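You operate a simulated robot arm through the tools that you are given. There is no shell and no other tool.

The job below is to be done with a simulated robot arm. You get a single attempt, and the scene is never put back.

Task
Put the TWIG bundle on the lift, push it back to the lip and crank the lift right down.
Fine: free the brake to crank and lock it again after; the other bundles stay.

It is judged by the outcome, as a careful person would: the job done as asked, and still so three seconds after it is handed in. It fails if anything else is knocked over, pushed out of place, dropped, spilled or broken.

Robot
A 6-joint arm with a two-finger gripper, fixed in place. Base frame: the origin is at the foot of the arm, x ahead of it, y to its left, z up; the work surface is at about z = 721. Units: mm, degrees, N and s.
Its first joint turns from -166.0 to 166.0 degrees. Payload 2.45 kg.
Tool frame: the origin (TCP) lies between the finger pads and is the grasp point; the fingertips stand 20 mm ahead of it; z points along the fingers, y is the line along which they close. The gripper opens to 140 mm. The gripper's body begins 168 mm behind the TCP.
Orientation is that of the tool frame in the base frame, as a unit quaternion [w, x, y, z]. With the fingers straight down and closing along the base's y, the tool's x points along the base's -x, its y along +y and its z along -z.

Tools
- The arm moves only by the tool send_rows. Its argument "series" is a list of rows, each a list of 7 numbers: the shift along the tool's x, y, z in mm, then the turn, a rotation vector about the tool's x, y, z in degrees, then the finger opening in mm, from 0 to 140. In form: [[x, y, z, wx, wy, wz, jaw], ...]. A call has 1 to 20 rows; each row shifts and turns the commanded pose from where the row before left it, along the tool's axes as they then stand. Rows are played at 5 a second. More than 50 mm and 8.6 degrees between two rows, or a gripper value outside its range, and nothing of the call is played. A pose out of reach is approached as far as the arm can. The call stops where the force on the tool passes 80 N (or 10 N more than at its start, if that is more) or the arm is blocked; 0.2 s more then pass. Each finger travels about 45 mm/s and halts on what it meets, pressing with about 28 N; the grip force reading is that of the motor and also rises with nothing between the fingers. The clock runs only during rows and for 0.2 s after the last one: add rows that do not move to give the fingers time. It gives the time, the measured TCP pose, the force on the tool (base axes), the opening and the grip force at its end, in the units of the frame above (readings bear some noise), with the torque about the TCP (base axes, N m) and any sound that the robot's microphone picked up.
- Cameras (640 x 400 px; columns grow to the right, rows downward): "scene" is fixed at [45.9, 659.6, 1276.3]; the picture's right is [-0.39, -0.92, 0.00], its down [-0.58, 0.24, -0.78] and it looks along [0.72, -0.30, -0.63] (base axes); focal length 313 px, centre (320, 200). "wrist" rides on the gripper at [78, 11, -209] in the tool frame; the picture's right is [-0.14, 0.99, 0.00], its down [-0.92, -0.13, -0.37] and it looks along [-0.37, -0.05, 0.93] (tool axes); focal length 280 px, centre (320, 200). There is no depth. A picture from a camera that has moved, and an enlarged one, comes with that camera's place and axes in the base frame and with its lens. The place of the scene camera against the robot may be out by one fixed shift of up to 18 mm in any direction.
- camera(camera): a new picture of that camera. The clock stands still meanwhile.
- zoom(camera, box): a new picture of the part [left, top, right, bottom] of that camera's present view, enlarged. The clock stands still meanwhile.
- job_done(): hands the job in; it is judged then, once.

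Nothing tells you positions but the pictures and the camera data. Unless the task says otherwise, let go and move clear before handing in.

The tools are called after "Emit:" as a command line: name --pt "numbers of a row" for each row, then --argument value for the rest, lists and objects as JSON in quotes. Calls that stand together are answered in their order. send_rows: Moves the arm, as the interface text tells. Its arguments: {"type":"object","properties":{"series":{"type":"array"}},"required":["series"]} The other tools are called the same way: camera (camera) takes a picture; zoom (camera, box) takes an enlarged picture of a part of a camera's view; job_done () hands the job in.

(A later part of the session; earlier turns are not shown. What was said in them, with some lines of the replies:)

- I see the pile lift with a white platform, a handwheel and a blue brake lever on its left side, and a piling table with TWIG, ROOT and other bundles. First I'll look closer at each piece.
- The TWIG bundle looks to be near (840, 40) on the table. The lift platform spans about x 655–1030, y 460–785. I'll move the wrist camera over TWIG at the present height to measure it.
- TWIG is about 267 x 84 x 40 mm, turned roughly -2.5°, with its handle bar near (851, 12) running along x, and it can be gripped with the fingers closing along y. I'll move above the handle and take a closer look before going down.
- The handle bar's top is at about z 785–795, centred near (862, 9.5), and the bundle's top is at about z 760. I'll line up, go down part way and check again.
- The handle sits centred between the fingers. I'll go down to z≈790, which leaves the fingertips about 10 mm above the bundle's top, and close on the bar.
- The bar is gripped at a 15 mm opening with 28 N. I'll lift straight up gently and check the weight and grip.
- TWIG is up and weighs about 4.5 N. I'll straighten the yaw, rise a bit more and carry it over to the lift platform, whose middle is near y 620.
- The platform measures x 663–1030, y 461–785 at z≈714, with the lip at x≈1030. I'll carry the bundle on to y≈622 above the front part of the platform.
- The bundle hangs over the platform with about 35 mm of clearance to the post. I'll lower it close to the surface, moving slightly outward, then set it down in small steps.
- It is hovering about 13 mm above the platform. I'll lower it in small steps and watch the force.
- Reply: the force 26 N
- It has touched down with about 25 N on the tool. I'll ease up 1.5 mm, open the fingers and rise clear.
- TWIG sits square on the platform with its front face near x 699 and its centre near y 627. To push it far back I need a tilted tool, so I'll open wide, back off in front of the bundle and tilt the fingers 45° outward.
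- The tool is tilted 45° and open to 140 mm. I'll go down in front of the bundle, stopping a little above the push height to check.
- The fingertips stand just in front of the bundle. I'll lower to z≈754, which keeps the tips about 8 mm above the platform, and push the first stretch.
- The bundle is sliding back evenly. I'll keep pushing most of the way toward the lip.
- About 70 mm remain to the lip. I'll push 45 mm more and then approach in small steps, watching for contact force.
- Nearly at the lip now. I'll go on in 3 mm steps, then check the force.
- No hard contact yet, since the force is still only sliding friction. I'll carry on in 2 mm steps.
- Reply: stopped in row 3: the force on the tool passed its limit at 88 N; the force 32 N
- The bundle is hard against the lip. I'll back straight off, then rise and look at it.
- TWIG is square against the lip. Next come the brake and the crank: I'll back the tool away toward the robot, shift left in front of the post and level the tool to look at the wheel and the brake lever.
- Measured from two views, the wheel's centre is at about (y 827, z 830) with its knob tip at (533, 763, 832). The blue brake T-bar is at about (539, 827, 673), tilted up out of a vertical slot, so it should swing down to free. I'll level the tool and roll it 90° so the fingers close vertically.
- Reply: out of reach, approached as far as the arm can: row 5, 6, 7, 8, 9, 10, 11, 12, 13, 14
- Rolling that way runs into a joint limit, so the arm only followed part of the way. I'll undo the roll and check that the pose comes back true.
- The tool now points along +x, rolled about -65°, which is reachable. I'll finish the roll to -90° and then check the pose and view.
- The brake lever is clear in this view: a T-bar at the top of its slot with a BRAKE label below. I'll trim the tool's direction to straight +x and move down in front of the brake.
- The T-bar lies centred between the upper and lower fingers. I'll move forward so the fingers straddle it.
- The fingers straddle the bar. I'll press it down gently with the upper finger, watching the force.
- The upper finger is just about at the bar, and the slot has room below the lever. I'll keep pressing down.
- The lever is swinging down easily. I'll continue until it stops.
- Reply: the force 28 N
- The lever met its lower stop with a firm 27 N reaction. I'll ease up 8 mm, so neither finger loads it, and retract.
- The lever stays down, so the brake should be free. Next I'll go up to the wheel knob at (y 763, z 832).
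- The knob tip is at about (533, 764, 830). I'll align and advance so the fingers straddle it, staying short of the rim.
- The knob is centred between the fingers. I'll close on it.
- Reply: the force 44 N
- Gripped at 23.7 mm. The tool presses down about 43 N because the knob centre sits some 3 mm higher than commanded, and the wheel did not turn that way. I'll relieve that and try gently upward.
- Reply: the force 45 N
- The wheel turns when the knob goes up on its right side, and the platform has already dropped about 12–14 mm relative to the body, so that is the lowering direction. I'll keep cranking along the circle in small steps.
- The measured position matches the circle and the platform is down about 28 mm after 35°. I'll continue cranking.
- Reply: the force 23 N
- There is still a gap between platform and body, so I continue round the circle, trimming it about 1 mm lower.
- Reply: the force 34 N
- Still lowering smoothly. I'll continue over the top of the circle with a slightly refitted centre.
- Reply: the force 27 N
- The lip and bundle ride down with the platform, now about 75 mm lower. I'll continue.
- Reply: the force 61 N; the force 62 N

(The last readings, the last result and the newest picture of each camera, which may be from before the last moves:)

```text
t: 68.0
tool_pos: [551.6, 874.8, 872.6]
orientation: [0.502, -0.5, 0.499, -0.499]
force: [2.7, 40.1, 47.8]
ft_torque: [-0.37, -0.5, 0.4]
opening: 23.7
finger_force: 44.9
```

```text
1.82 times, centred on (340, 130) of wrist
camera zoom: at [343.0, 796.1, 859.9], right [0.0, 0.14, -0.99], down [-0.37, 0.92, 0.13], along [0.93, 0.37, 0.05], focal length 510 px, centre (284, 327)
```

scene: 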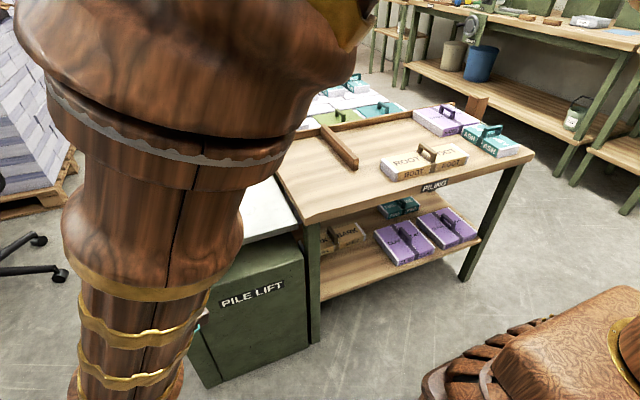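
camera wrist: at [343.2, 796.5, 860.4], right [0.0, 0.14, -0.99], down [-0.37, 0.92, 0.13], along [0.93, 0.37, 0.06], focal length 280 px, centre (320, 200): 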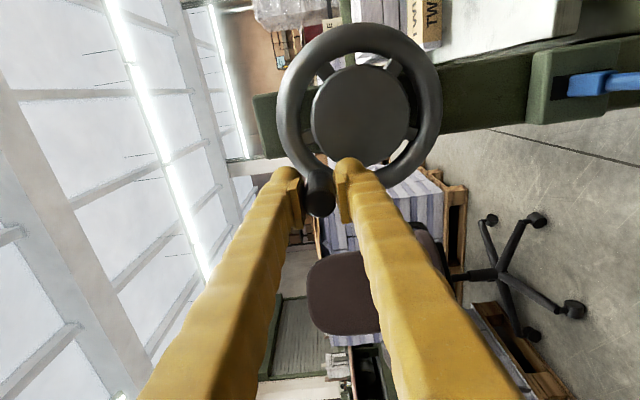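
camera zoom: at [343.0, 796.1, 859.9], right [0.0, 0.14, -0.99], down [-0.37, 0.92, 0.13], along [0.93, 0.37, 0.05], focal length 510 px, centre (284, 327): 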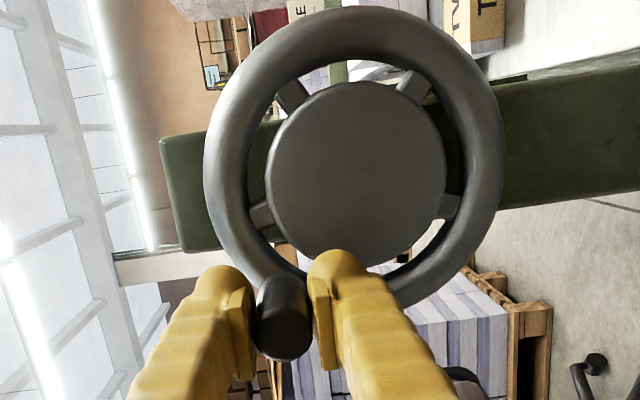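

The force is mostly radial, pulling the tool outward, so my circle is slightly too tight here. I'll shift outward 2 mm and re-read.

Emit:
send_rows --pt "-0.8 -0.7 0 0 0 0 0" --pt "-0.8 -0.7 0 0 0 0 0" --pt "0 0 0 0 0 0 0"

```text
t: 68.8
tool_pos: [551.6, 876.5, 870.3]
orientation: [0.5, -0.499, 0.501, -0.5]
force: [-16.9, 14.5, 24.6]
ft_torque: [-0.4, -0.31, -0.06]
opening: 23.6
finger_force: 45.1
```

Emit:
send_rows --pt "-3.9 4.2 0 0 0 0 0" --pt "-3.3 4.7 0 0 0 0 0" --pt "-2.64 5.07 0 0 0 0 0" --pt "-2.19 5.28 0 0 0 0 0" --pt "0 0 0 0 0 0 0"

Emit:
camera --camera "wrist"

Emit:
zoom --camera "scene" --box '[200, 120, 360, 270]'

```text
t: 70.0
tool_pos: [552.8, 888.7, 852.1]
orientation: [0.502, -0.498, 0.501, -0.499]
force: [24.8, 10.3, 12.8]
ft_torque: [-0.31, -0.15, 0.07]
opening: 23.5
finger_force: 44.8
```

```text
taken
camera wrist: at [343.4, 810.3, 841.1], right [0.0, 0.14, -0.99], down [-0.37, 0.92, 0.13], along [0.93, 0.37, 0.05], focal length 280 px, centre (320, 200)
```

wrist: 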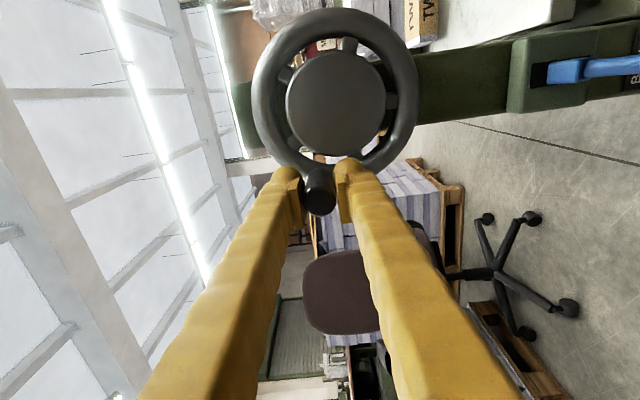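

```text
2.67 times, centred on (280, 195) of scene
camera zoom: at [45.9, 659.6, 1276.3], right [-0.39, -0.92, 0.0], down [-0.58, 0.24, -0.78], along [0.72, -0.3, -0.63], focal length 835 px, centre (427, 213)
```

zoom: 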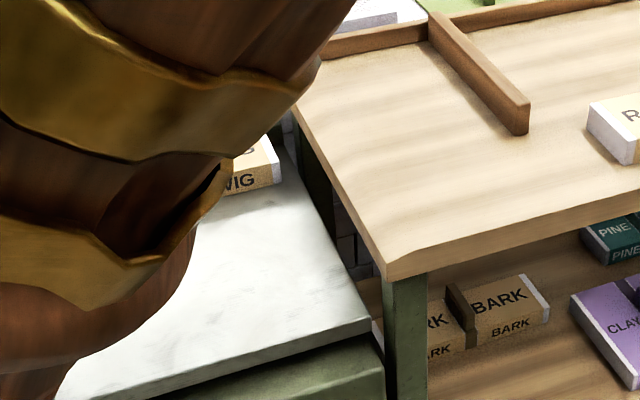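

Forces are moderate. I'll continue down the left side of the circle.

Emit:
send_rows --pt "-2.0 5.4 0 0 0 0 0" --pt "-1.5 5.55 0 0 0 0 0" --pt "-0.75 5.66 0 0 0 0 0" --pt "-0.25 5.71 0 0 0 0 0" --pt "0 0 0 0 0 0 0"

Emit:
camera --camera "wrist"

Emit:
zoom --camera "scene" --box '[200, 120, 360, 270]'

```text
t: 71.2
tool_pos: [551.3, 892.6, 830.5]
orientation: [0.502, -0.499, 0.5, -0.5]
force: [-10.6, 2.6, 8.9]
ft_torque: [0.01, -0.1, 0.05]
opening: 23.3
finger_force: 45.8
```

```text
taken
camera wrist: at [342.2, 813.9, 818.5], right [0.0, 0.14, -0.99], down [-0.37, 0.92, 0.13], along [0.93, 0.37, 0.05], focal length 280 px, centre (320, 200)
```

wrist: 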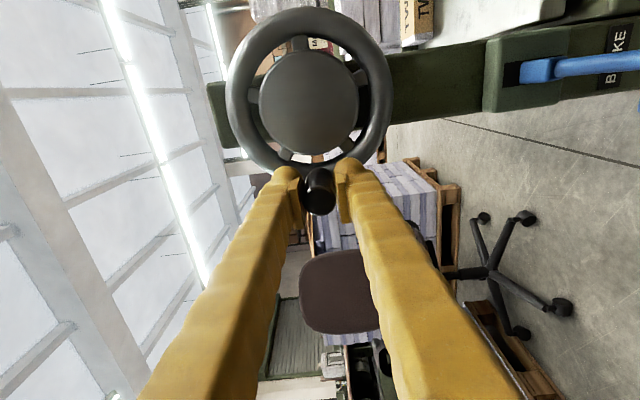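

```text
2.67 times, centred on (280, 195) of scene
camera zoom: at [45.9, 659.6, 1276.3], right [-0.39, -0.92, 0.0], down [-0.58, 0.24, -0.78], along [0.72, -0.3, -0.63], focal length 835 px, centre (427, 213)
```

zoom: 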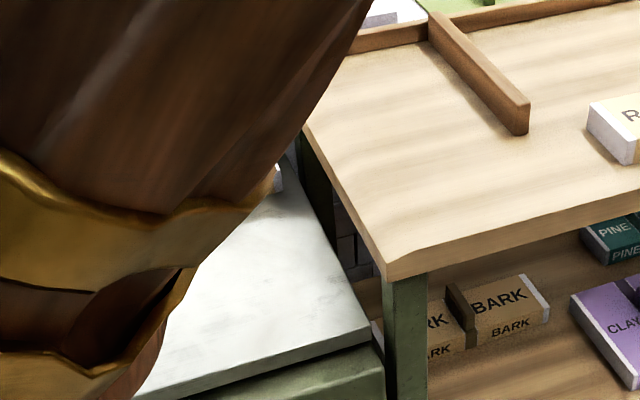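

Half a turn is done and the platform is down roughly 110 mm. I'll continue down the left side toward the bottom of the circle.

Emit:
send_rows --pt "0.25 5.75 0 0 0 0 0" --pt "0.75 5.71 0 0 0 0 0" --pt "1.25 5.62 0 0 0 0 0" --pt "1.73 5.49 0 0 0 0 0" --pt "2.2 5.32 0 0 0 0 0" --pt "0 0 0 0 0 0 0"

Emit:
camera --camera "wrist"

Emit:
camera --camera "scene"

```text
t: 71.7
tool_pos: [551.4, 893.1, 828.9]
orientation: [0.505, -0.494, 0.501, -0.501]
force: [-12.1, -13.4, 16.3]
ft_torque: [-0.01, -0.19, -0.42]
opening: 23.5
finger_force: 44.8
stopped in row 2: the force on the tool passed its limit at 88 N (the readings are from after the stop); the commanded pose is now the measured one
```

```text
taken
camera wrist: at [342.2, 814.8, 815.8], right [0.01, 0.15, -0.99], down [-0.37, 0.92, 0.13], along [0.93, 0.36, 0.06], focal length 280 px, centre (320, 200)
```

wrist: 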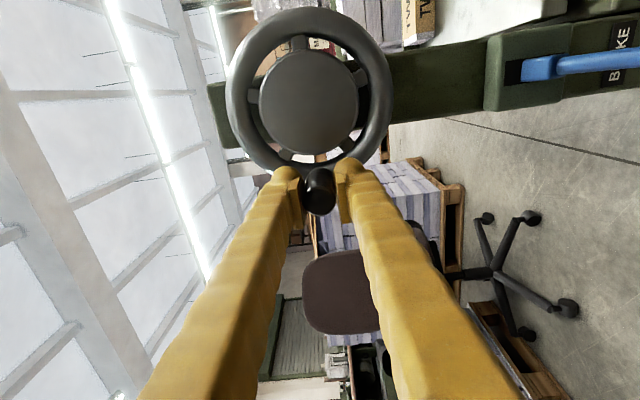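

```text
taken
```

scene: 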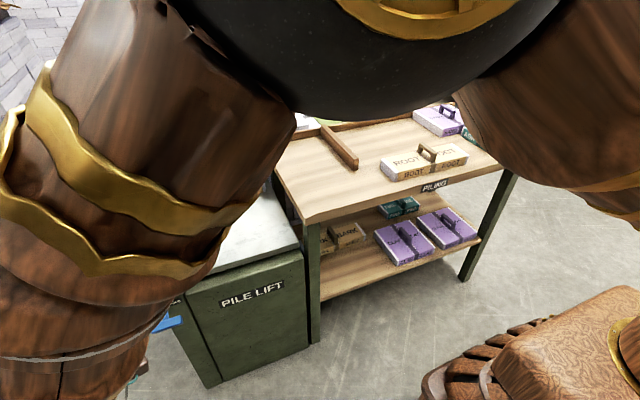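

The wheel stopped hard at about half a turn. I'll check whether the platform is really at the bottom.

Emit:
zoom --camera "scene" --box '[200, 170, 330, 300]'

Emit:
zoom --camera "wrist" --box '[380, 0, 640, 120]'

```text
3.08 times, centred on (265, 235) of scene
camera zoom: at [45.9, 659.6, 1276.3], right [-0.39, -0.92, 0.0], down [-0.58, 0.24, -0.78], along [0.72, -0.3, -0.63], focal length 964 px, centre (489, 92)
```

zoom: 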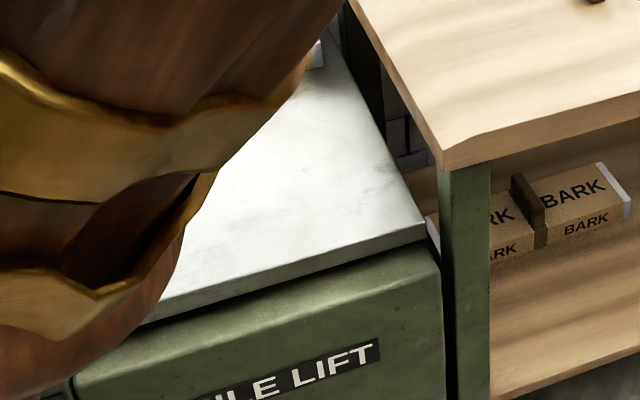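

```text
2.46 times, centred on (510, 60) of wrist
camera zoom: at [342.2, 814.8, 815.8], right [0.01, 0.15, -0.99], down [-0.37, 0.92, 0.13], along [0.93, 0.36, 0.06], focal length 690 px, centre (-148, 545)
```

zoom: 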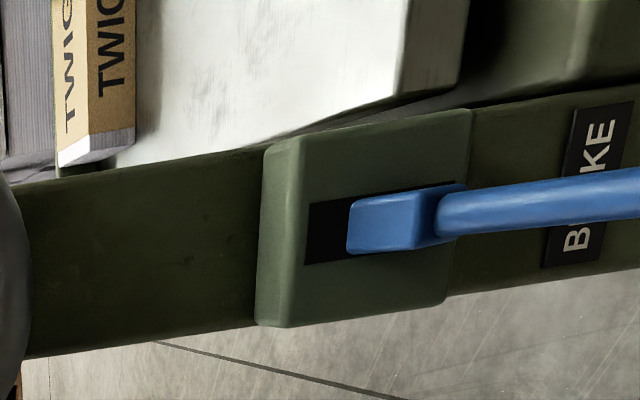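

It looks nearly seated on the body. I'll press a little further in 1 mm steps to confirm that it is the end stop.

Emit:
send_rows --pt "0 0 0 0 0 0 0" --pt "0 0 0 0 0 0 0"

Emit:
send_rows --pt "0 1 0 0 0 0 0" --pt "0 1 0 0 0 0 0" --pt "0 1 0 0 0 0 0" --pt "0 0 0 0 0 0 0"

```text
t: 72.3
tool_pos: [551.4, 893.5, 829.5]
orientation: [0.506, -0.494, 0.5, -0.5]
force: [-17.8, -23.4, 27.9]
ft_torque: [0.0, -0.36, -0.39]
opening: 23.6
finger_force: 45.1
```

```text
t: 73.3
tool_pos: [552.9, 892.8, 829.4]
orientation: [0.508, -0.493, 0.5, -0.499]
force: [-16.8, -23.9, 73.5]
ft_torque: [0.06, -0.85, -0.34]
opening: 23.7
finger_force: 45.0
```

The force climbs to 73 N with no motion, so that is the hard end stop. I'll relieve the load, open and retract from the knob.

Emit:
send_rows --pt "0 -2 0 0 0 0 0" --pt "0 -2 0 0 0 0 0" --pt "0 0 0 0 0 0 0"

Emit:
send_rows --pt "0 0 0 0 0 0 35" --pt "0 0 0 0 0 0 50" --pt "0 0 0 0 0 0 60" --pt "0 0 0 0 0 0 60" --pt "0 0 -20 0 0 0 60" --pt "0 0 -40 0 0 0 60" --pt "0 0 -45 0 0 0 60" --pt "0 0 -25 0 0 0 60" --pt "0 0 0 0 0 0 60"

Emit:
camera --camera "wrist"

Emit:
camera --camera "scene"

```text
t: 74.1
tool_pos: [552.8, 893.4, 829.7]
orientation: [0.505, -0.495, 0.501, -0.499]
force: [8.2, 11.0, 46.1]
ft_torque: [-0.19, -0.42, 0.33]
opening: 23.8
finger_force: 44.6
```

```text
t: 76.1
tool_pos: [424.8, 892.5, 831.5]
orientation: [0.505, -0.495, 0.501, -0.499]
force: [0.7, 1.4, 0.3]
ft_torque: [-0.02, -0.01, -0.03]
opening: 60.1
finger_force: 0.1
```

```text
taken
camera wrist: at [214.8, 815.1, 816.6], right [0.01, 0.15, -0.99], down [-0.37, 0.92, 0.13], along [0.93, 0.36, 0.06], focal length 280 px, centre (320, 200)
```

wrist: 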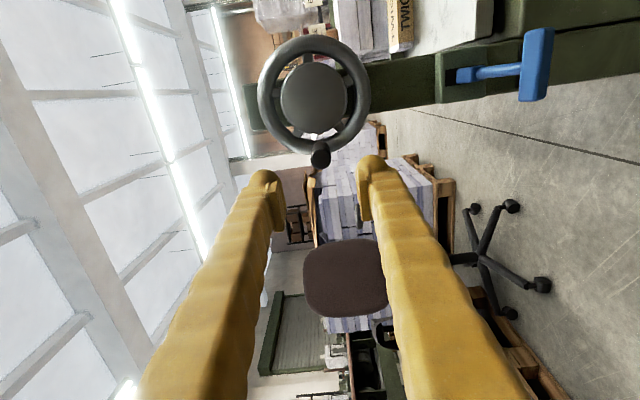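

```text
taken
```

scene: 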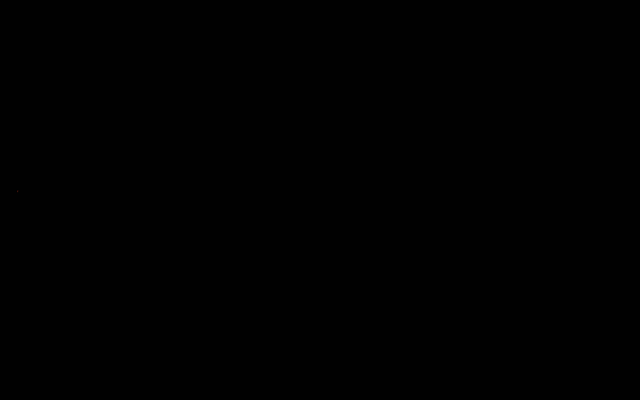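

The knob is released and the wheel stays at half a turn. I'll move down in front of the brake and use the view to check the gap between platform and body.

Emit:
send_rows --pt "10.9 39.25 0 0 0 0 60" --pt "10.9 39.25 0 0 0 0 60" --pt "10.9 39.25 0 0 0 0 60" --pt "10.9 39.25 0 0 0 0 60" --pt "10.9 39.25 0 0 0 0 60" --pt "10.9 39.25 0 0 0 0 60" --pt "0 0 0 0 0 0 60"

Emit:
camera --camera "wrist"

Emit:
zoom --camera "wrist" --box '[180, 0, 420, 150]'

Emit:
camera --camera "scene"

```text
t: 77.7
tool_pos: [424.0, 829.3, 592.3]
orientation: [0.505, -0.495, 0.5, -0.499]
force: [-0.1, -0.2, 0.3]
ft_torque: [-0.01, 0.01, 0.0]
opening: 60.1
finger_force: 0.1
```

```text
taken
camera wrist: at [213.6, 750.5, 577.6], right [0.01, 0.15, -0.99], down [-0.37, 0.92, 0.13], along [0.93, 0.36, 0.06], focal length 280 px, centre (320, 200)
```

wrist: 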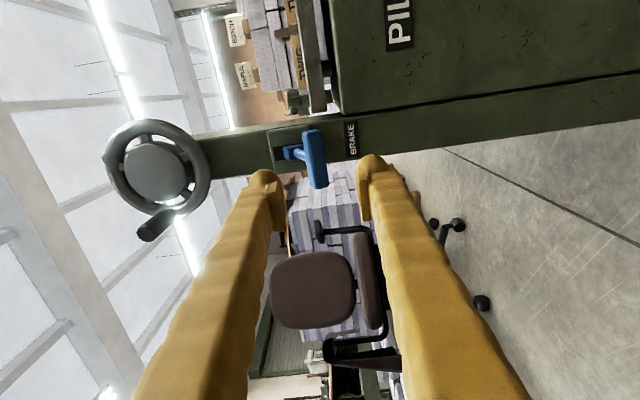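

```text
2.67 times, centred on (300, 75) of wrist
camera zoom: at [213.6, 750.5, 577.6], right [0.01, 0.15, -0.99], down [-0.37, 0.92, 0.13], along [0.93, 0.36, 0.06], focal length 748 px, centre (373, 533)
```

zoom: 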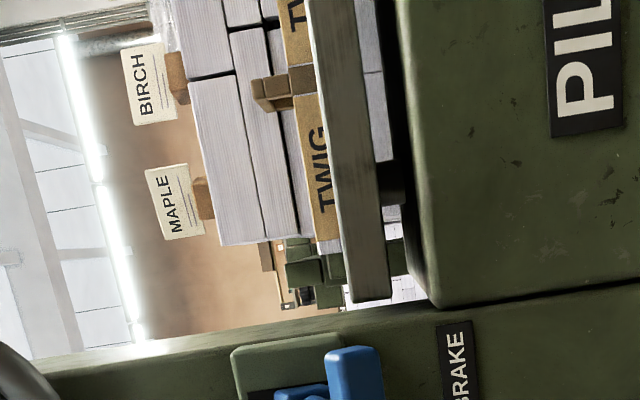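

```text
taken
```

scene: 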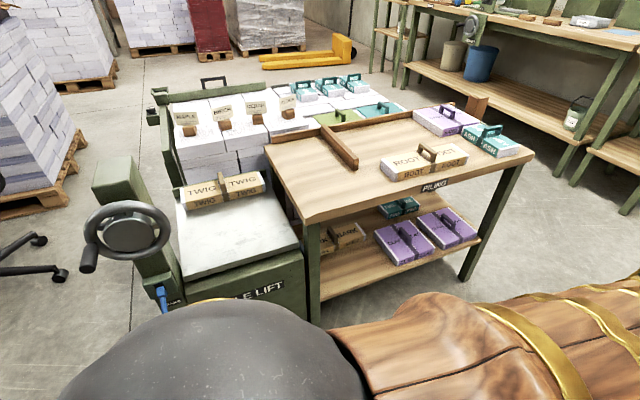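

Emit:
zoom --camera "scene" --box '[140, 150, 320, 310]'

Emit:
zoom --camera "wrist" --box '[260, 0, 360, 130]'

```text
2.50 times, centred on (230, 230) of scene
camera zoom: at [45.9, 659.6, 1276.3], right [-0.39, -0.92, 0.0], down [-0.58, 0.24, -0.78], along [0.72, -0.3, -0.63], focal length 783 px, centre (545, 125)
```

zoom: 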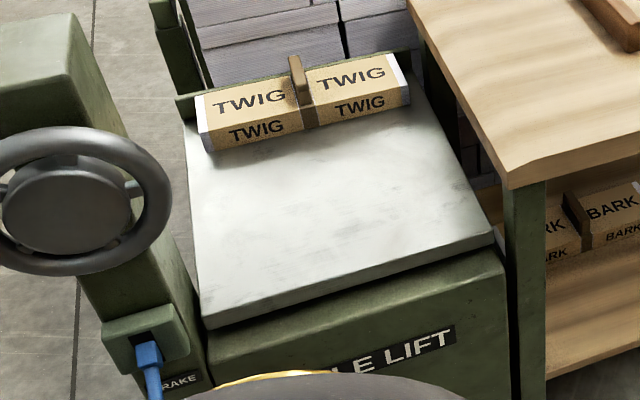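

```text
3.08 times, centred on (310, 65) of wrist
camera zoom: at [213.6, 750.5, 577.6], right [0.01, 0.15, -0.99], down [-0.37, 0.92, 0.13], along [0.93, 0.36, 0.06], focal length 863 px, centre (351, 615)
```

zoom: 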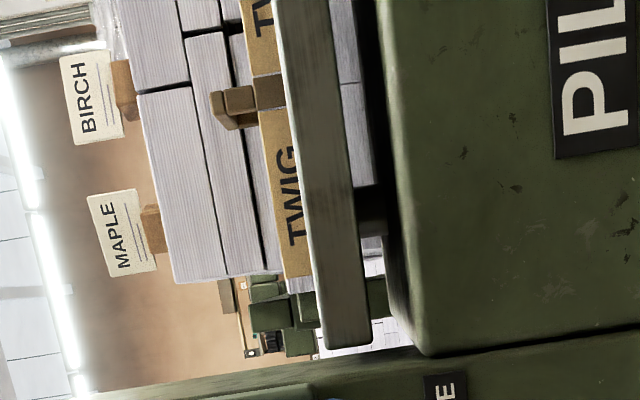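

TWIG stayed against the lip, which rides down with the platform. The wheel stopped at exactly half a turn with the platform about 113 mm lower, so this is the lift's bottom limit. Now I'll straddle the brake's T-bar to lock it again.

Emit:
send_rows --pt "1.5 -3 25 0 0 0 60" --pt "0 0 30 0 0 0 60" --pt "0 0 30 0 0 0 60" --pt "0 0 15 0 0 0 60" --pt "0 0 5 0 0 0 60" --pt "0 0 0 0 0 0 60"

Emit:
zoom --camera "wrist" --box '[230, 100, 430, 225]'

```text
t: 79.1
tool_pos: [529.9, 828.4, 595.1]
orientation: [0.505, -0.496, 0.5, -0.499]
force: [0.1, 0.3, -0.6]
ft_torque: [0.03, 0.01, 0.01]
opening: 60.1
finger_force: 0.1
```

```text
3.20 times, centred on (330, 162) of wrist
camera zoom: at [320.3, 750.8, 581.7], right [0.01, 0.15, -0.99], down [-0.37, 0.92, 0.13], along [0.93, 0.36, 0.06], focal length 897 px, centre (288, 320)
```

zoom: 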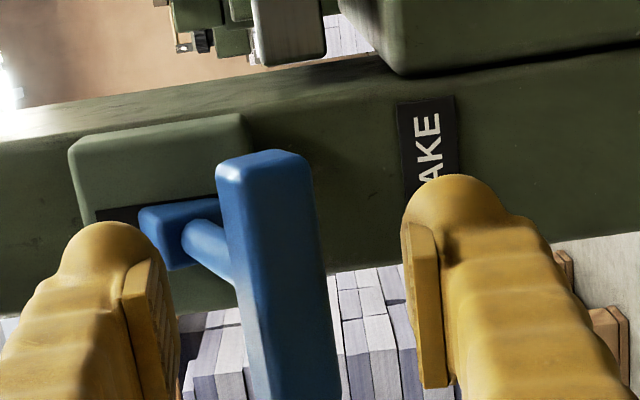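

The bar sits between the fingers. I'll raise it with the lower finger.

Emit:
send_rows --pt "0 -5 0 0 0 0 60" --pt "0 -5 0 0 0 0 60" --pt "0 -5 0 0 0 0 60" --pt "0 -5 0 0 0 0 60" --pt "0 -5 0 0 0 0 60" --pt "0 -5 0 0 0 0 60" --pt "0 -5 0 0 0 0 60" --pt "0 -5 0 0 0 0 60" --pt "0 0 0 0 0 0 60"

Emit:
zoom --camera "wrist" --box '[230, 100, 430, 225]'

```text
t: 81.1
tool_pos: [528.5, 828.0, 636.2]
orientation: [0.505, -0.495, 0.5, -0.5]
force: [-0.6, 0.4, -1.1]
ft_torque: [0.01, 0.02, 0.04]
opening: 60.7
finger_force: 0.1
```

```text
3.20 times, centred on (330, 162) of wrist
camera zoom: at [319.7, 750.3, 622.8], right [0.01, 0.15, -0.99], down [-0.37, 0.92, 0.13], along [0.93, 0.36, 0.06], focal length 897 px, centre (288, 320)
```

zoom: 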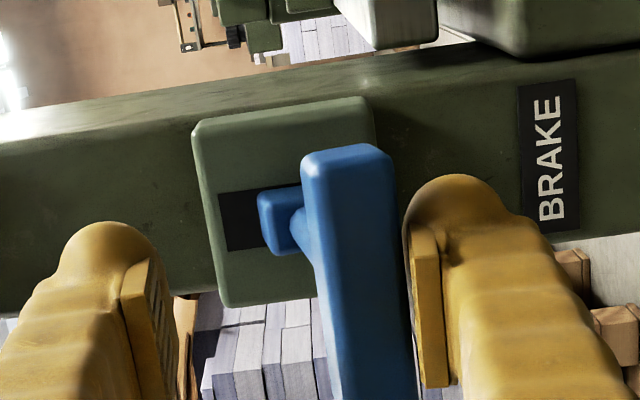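

The lower finger carries the bar upward easily. I'll continue until the lever meets its upper stop.

Emit:
send_rows --pt "0 -5 0 0 0 0 60" --pt "0 -5 0 0 0 0 60" --pt "0 -5 0 0 0 0 60" --pt "0 -5 0 0 0 0 60" --pt "0 -5 0 0 0 0 60" --pt "0 -5 0 0 0 0 60" --pt "0 -5 0 0 0 0 60" --pt "0 0 0 0 0 0 60"

Emit:
zoom --camera "wrist" --box '[230, 100, 430, 225]'

```text
t: 82.9
tool_pos: [528.4, 828.2, 671.3]
orientation: [0.505, -0.495, 0.501, -0.499]
force: [0.3, 0.5, -1.3]
ft_torque: [-0.02, 0.0, 0.02]
opening: 61.5
finger_force: 0.6
```

```text
3.20 times, centred on (330, 162) of wrist
camera zoom: at [319.2, 749.6, 658.1], right [0.01, 0.15, -0.99], down [-0.37, 0.92, 0.13], along [0.93, 0.36, 0.06], focal length 897 px, centre (288, 320)
```

zoom: 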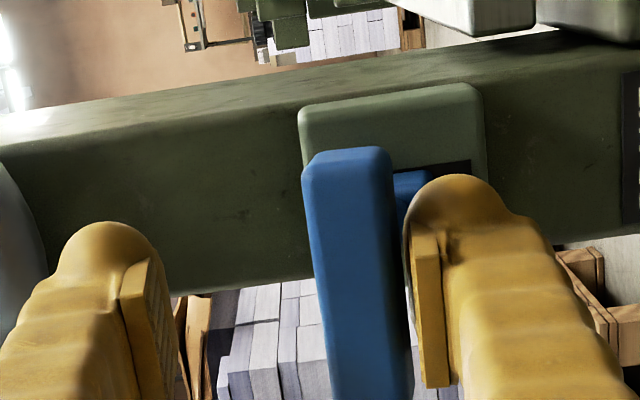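

Emit:
send_rows --pt "0 -4 0 0 0 0 60" --pt "0 -4 0 0 0 0 60" --pt "0 -3 0 0 0 0 60" --pt "0 -3 0 0 0 0 60" --pt "0 0 0 0 0 0 60"

Emit:
zoom --camera "wrist" --box '[230, 100, 430, 225]'

```text
t: 84.1
tool_pos: [527.4, 827.5, 684.7]
orientation: [0.506, -0.495, 0.5, -0.499]
force: [0.2, -0.5, -1.2]
ft_torque: [-0.03, 0.02, 0.02]
opening: 61.1
finger_force: 1.1
```

```text
3.20 times, centred on (330, 162) of wrist
camera zoom: at [318.3, 749.3, 671.4], right [0.01, 0.15, -0.99], down [-0.37, 0.92, 0.13], along [0.93, 0.36, 0.06], focal length 897 px, centre (288, 320)
```

zoom: 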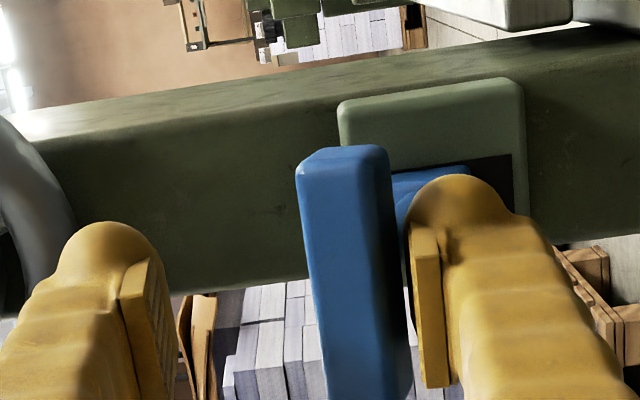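

Emit:
send_rows --pt "0 -2 0 0 0 0 60" --pt "0 -2 0 0 0 0 60" --pt "0 -2 0 0 0 0 60" --pt "0 0 0 0 0 0 60"

Emit:
zoom --camera "wrist" --box '[230, 100, 430, 225]'

```text
t: 85.1
tool_pos: [527.7, 828.6, 690.1]
orientation: [0.505, -0.496, 0.5, -0.499]
force: [-0.7, -0.1, -1.2]
ft_torque: [-0.01, 0.06, -0.01]
opening: 61.0
finger_force: 0.7
```

```text
3.20 times, centred on (330, 162) of wrist
camera zoom: at [318.3, 750.0, 677.2], right [0.01, 0.15, -0.99], down [-0.37, 0.92, 0.13], along [0.93, 0.36, 0.06], focal length 897 px, centre (288, 320)
```

zoom: 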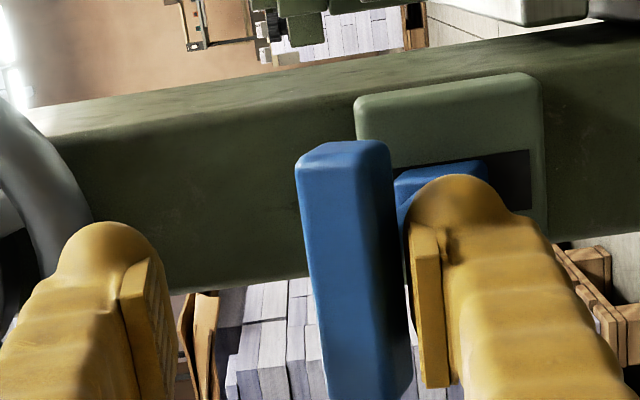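

Emit:
send_rows --pt "0 -1.5 0 0 0 0 60" --pt "0 -1.5 0 0 0 0 60" --pt "0 -1.5 0 0 0 0 60" --pt "0 0 0 0 0 0 60"

Emit:
zoom --camera "wrist" --box '[230, 100, 430, 225]'

```text
t: 86.1
tool_pos: [527.8, 828.2, 695.9]
orientation: [0.505, -0.496, 0.5, -0.5]
force: [-2.3, 1.7, -11.4]
ft_torque: [0.03, 0.22, 0.07]
opening: 67.3
finger_force: 5.6
```

```text
3.20 times, centred on (330, 162) of wrist
camera zoom: at [317.8, 749.4, 681.7], right [0.01, 0.15, -0.99], down [-0.37, 0.92, 0.13], along [0.93, 0.36, 0.06], focal length 897 px, centre (288, 320)
```

zoom: 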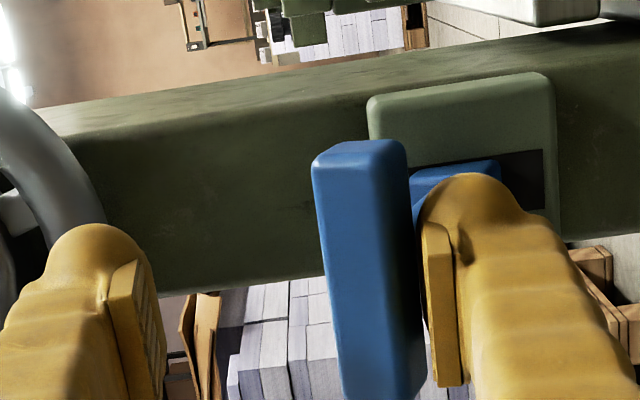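

The upper stop is being met, with the force at -11 N and the fingers starting to give. I'll press 3 mm more to be sure it's fully home, then back off.

Emit:
send_rows --pt "0 -1.5 0 0 0 0 60" --pt "0 -1.5 0 0 0 0 60" --pt "0 0 0 0 0 0 60"

Emit:
zoom --camera "wrist" --box '[230, 100, 430, 225]'

```text
t: 86.9
tool_pos: [527.5, 827.7, 698.1]
orientation: [0.504, -0.496, 0.5, -0.5]
force: [-8.8, 2.8, -18.1]
ft_torque: [0.02, 0.54, 0.15]
opening: 72.5
finger_force: 9.6
```

```text
3.20 times, centred on (330, 162) of wrist
camera zoom: at [318.1, 749.3, 684.6], right [0.01, 0.15, -0.99], down [-0.37, 0.92, 0.13], along [0.93, 0.36, 0.06], focal length 897 px, centre (288, 320)
```

zoom: 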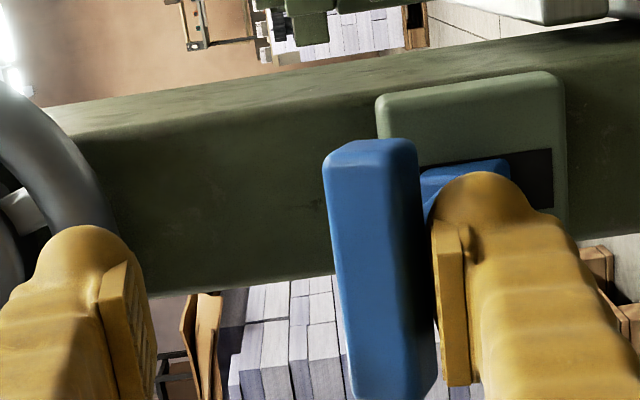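

The lever is home at its upper stop. I'll drop 10 mm to unload, then retract straight out.

Emit:
send_rows --pt "0 5 0 0 0 0 60" --pt "0 6 0 0 0 0 60" --pt "0 2 0 0 0 0 60" --pt "0 0 -20 0 0 0 60" --pt "0 0 -40 0 0 0 60" --pt "0 0 -40 0 0 0 60" --pt "0 0 0 0 0 0 60"

Emit:
camera --camera "wrist"

Emit:
zoom --camera "wrist" --box '[250, 60, 430, 220]'

Emit:
camera --camera "scene"

```text
t: 88.5
tool_pos: [429.5, 829.1, 682.8]
orientation: [0.505, -0.495, 0.5, -0.5]
force: [-0.4, 1.0, 0.1]
ft_torque: [0.01, -0.02, 0.0]
opening: 60.1
finger_force: 0.0
```

```text
taken
camera wrist: at [219.8, 749.6, 670.1], right [0.01, 0.15, -0.99], down [-0.37, 0.92, 0.13], along [0.93, 0.36, 0.06], focal length 280 px, centre (320, 200)
```

wrist: 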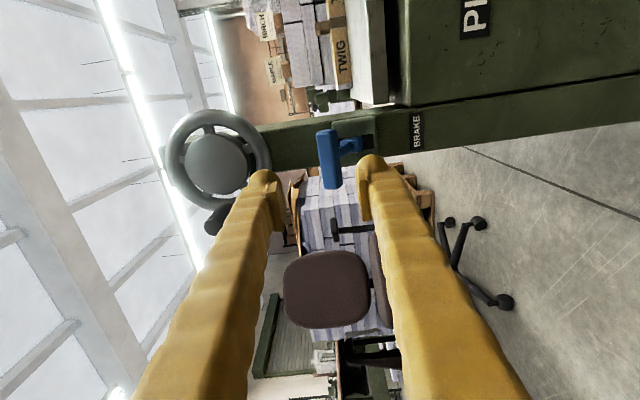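

```text
2.50 times, centred on (340, 140) of wrist
camera zoom: at [219.8, 749.6, 670.1], right [0.01, 0.15, -0.99], down [-0.37, 0.92, 0.13], along [0.93, 0.36, 0.06], focal length 701 px, centre (270, 350)
```

zoom: 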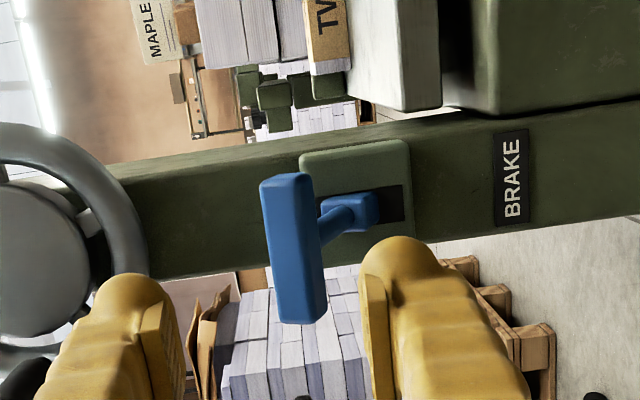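

```text
taken
```

scene: 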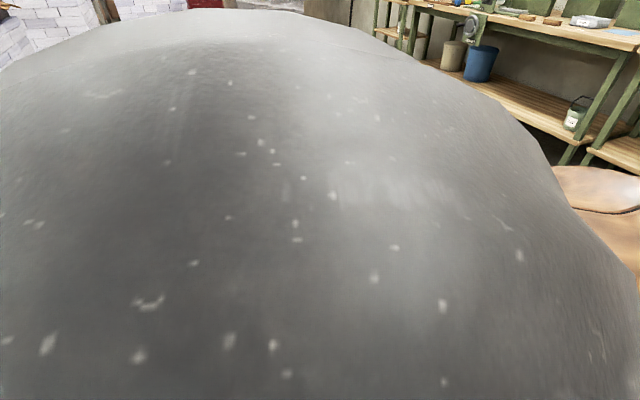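

The brake lever is back at its original locked height. Now I'll withdraw the arm to a clear spot so the scene camera can confirm the whole result.

Emit:
send_rows --pt "0 0 -30 0 0 0 60" --pt "0 -42 0 0 0 0 60" --pt "0 -42 0 0 0 0 60" --pt "0 -42 0 0 0 0 60" --pt "0 -42 0 0 0 0 60" --pt "0 -42 0 0 0 0 60" --pt "0 -42 0 0 0 0 60" --pt "46 0 0 0 0 0 60" --pt "46 0 0 0 0 0 60" --pt "46 0 0 0 0 0 60" --pt "46 0 0 0 0 0 60" --pt "46 0 0 0 0 0 60" --pt "0 0 0 0 0 0 60"

Emit:
camera --camera "scene"

Emit:
camera --camera "wrist"

```text
t: 91.3
tool_pos: [398.9, 594.3, 935.0]
orientation: [0.504, -0.495, 0.5, -0.5]
force: [0.8, 0.7, 0.0]
ft_torque: [0.01, 0.02, -0.02]
opening: 59.9
finger_force: 0.0
```

```text
taken
```

scene: 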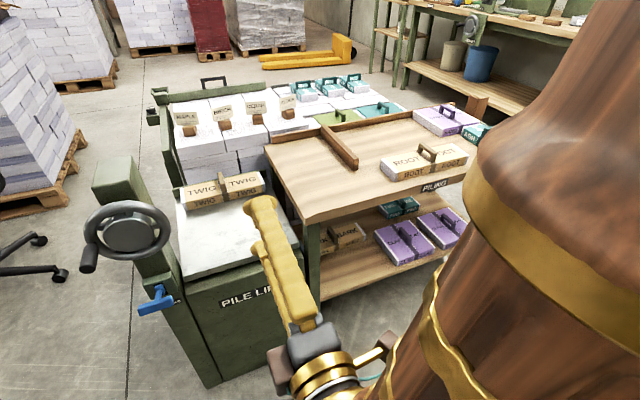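

```text
taken
camera wrist: at [189.1, 517.1, 921.5], right [0.01, 0.15, -0.99], down [-0.37, 0.92, 0.13], along [0.93, 0.36, 0.06], focal length 280 px, centre (320, 200)
```

wrist: 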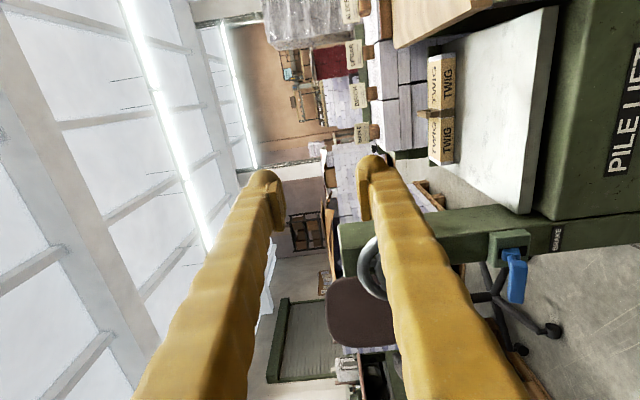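

Emit:
zoom --camera "scene" --box '[130, 150, 310, 310]'

Emit:
zoom --camera "scene" --box '[160, 80, 480, 260]'

Emit:
zoom --camera "wrist" --box '[360, 0, 640, 230]'

```text
2.50 times, centred on (220, 230) of scene
camera zoom: at [45.9, 659.6, 1276.3], right [-0.39, -0.92, 0.0], down [-0.58, 0.24, -0.78], along [0.72, -0.3, -0.63], focal length 783 px, centre (570, 125)
```

zoom: 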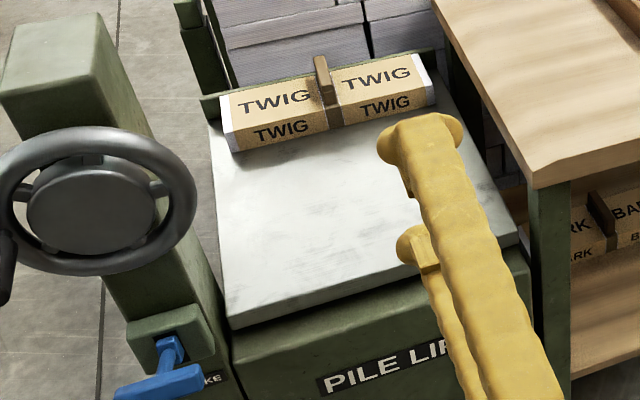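

```text
2.00 times, centred on (320, 170) of scene
camera zoom: at [45.9, 659.6, 1276.3], right [-0.39, -0.92, 0.0], down [-0.58, 0.24, -0.78], along [0.72, -0.3, -0.63], focal length 626 px, centre (320, 260)
```

zoom: 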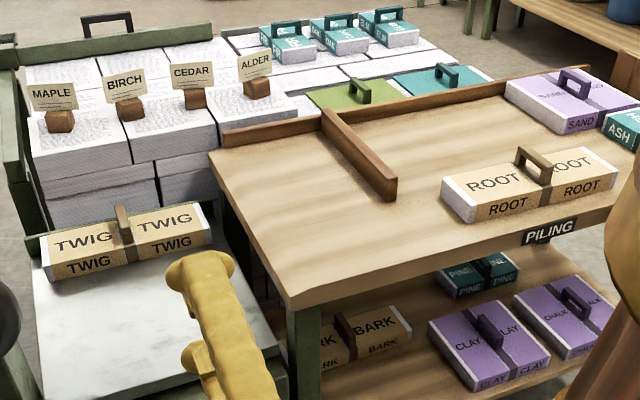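

```text
1.74 times, centred on (500, 115) of wrist
camera zoom: at [189.1, 517.1, 921.5], right [0.01, 0.15, -0.99], down [-0.37, 0.92, 0.13], along [0.93, 0.36, 0.06], focal length 488 px, centre (7, 348)
```

zoom: 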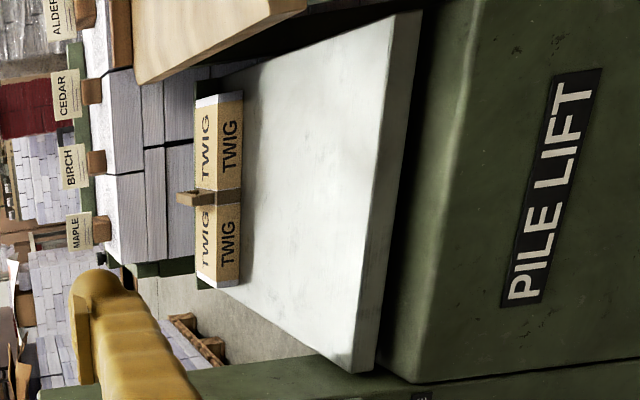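

Emit:
zoom --camera "scene" --box '[165, 160, 285, 225]'

Emit:
zoom --camera "wrist" --box '[410, 40, 490, 180]'

```text
5.33 times, centred on (225, 192) of scene
camera zoom: at [45.9, 659.6, 1276.3], right [-0.39, -0.92, 0.0], down [-0.58, 0.24, -0.78], along [0.72, -0.3, -0.63], focal length 1670 px, centre (827, 240)
```

zoom: 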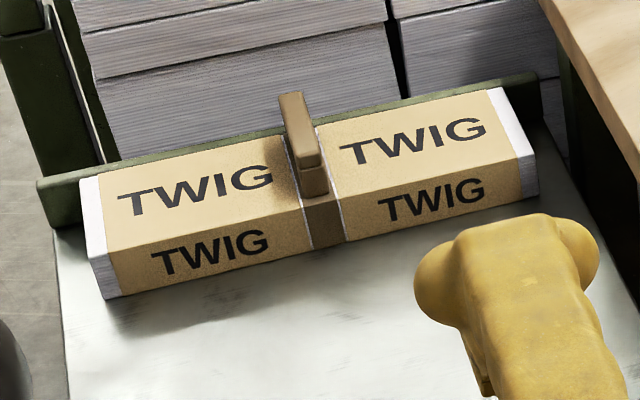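

```text
2.86 times, centred on (450, 110) of wrist
camera zoom: at [189.1, 517.1, 921.5], right [0.01, 0.15, -0.99], down [-0.37, 0.92, 0.13], along [0.93, 0.36, 0.06], focal length 801 px, centre (-51, 457)
```

zoom: 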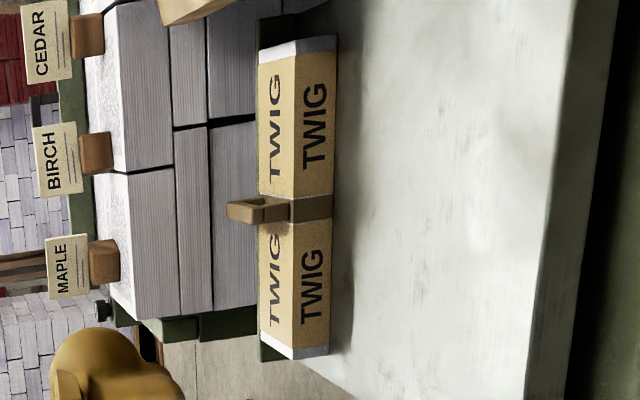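

TWIG sits square against the lip on the lowered platform. The wheel is at its end stop, the brake lever is back up in its locked position, and the other bundles and signs are undisturbed. The gripper is empty and clear, so I'm handing the job in.

Emit:
job_done

```text
The job is handed in.
```

The TWIG bundle is on the lift, square against the back lip, and the lift is cranked down as far as it goes. I've handed the job in, but no verdict has come back.

- **Bundle:** I set TWIG on the platform and pushed it back until it met the lip. It stayed there while the platform came down.
- **Lift:** I turned the wheel half a turn, which lowered the platform by about 113 mm. It then hit a hard stop and didn't move under a further 73 N. A gap of about 25 mm remains between the platform and the lift body. I took the stop to be the bottom of the lift's travel.
- **Brake:** I pushed the lever down to free it and raised it to its upper stop afterwards, back at its original height. Nothing on it marks which position is locked, so I took the starting position as locked.
- **Everything else:** The other bundles and the signs are where they were, and the gripper is empty and clear.
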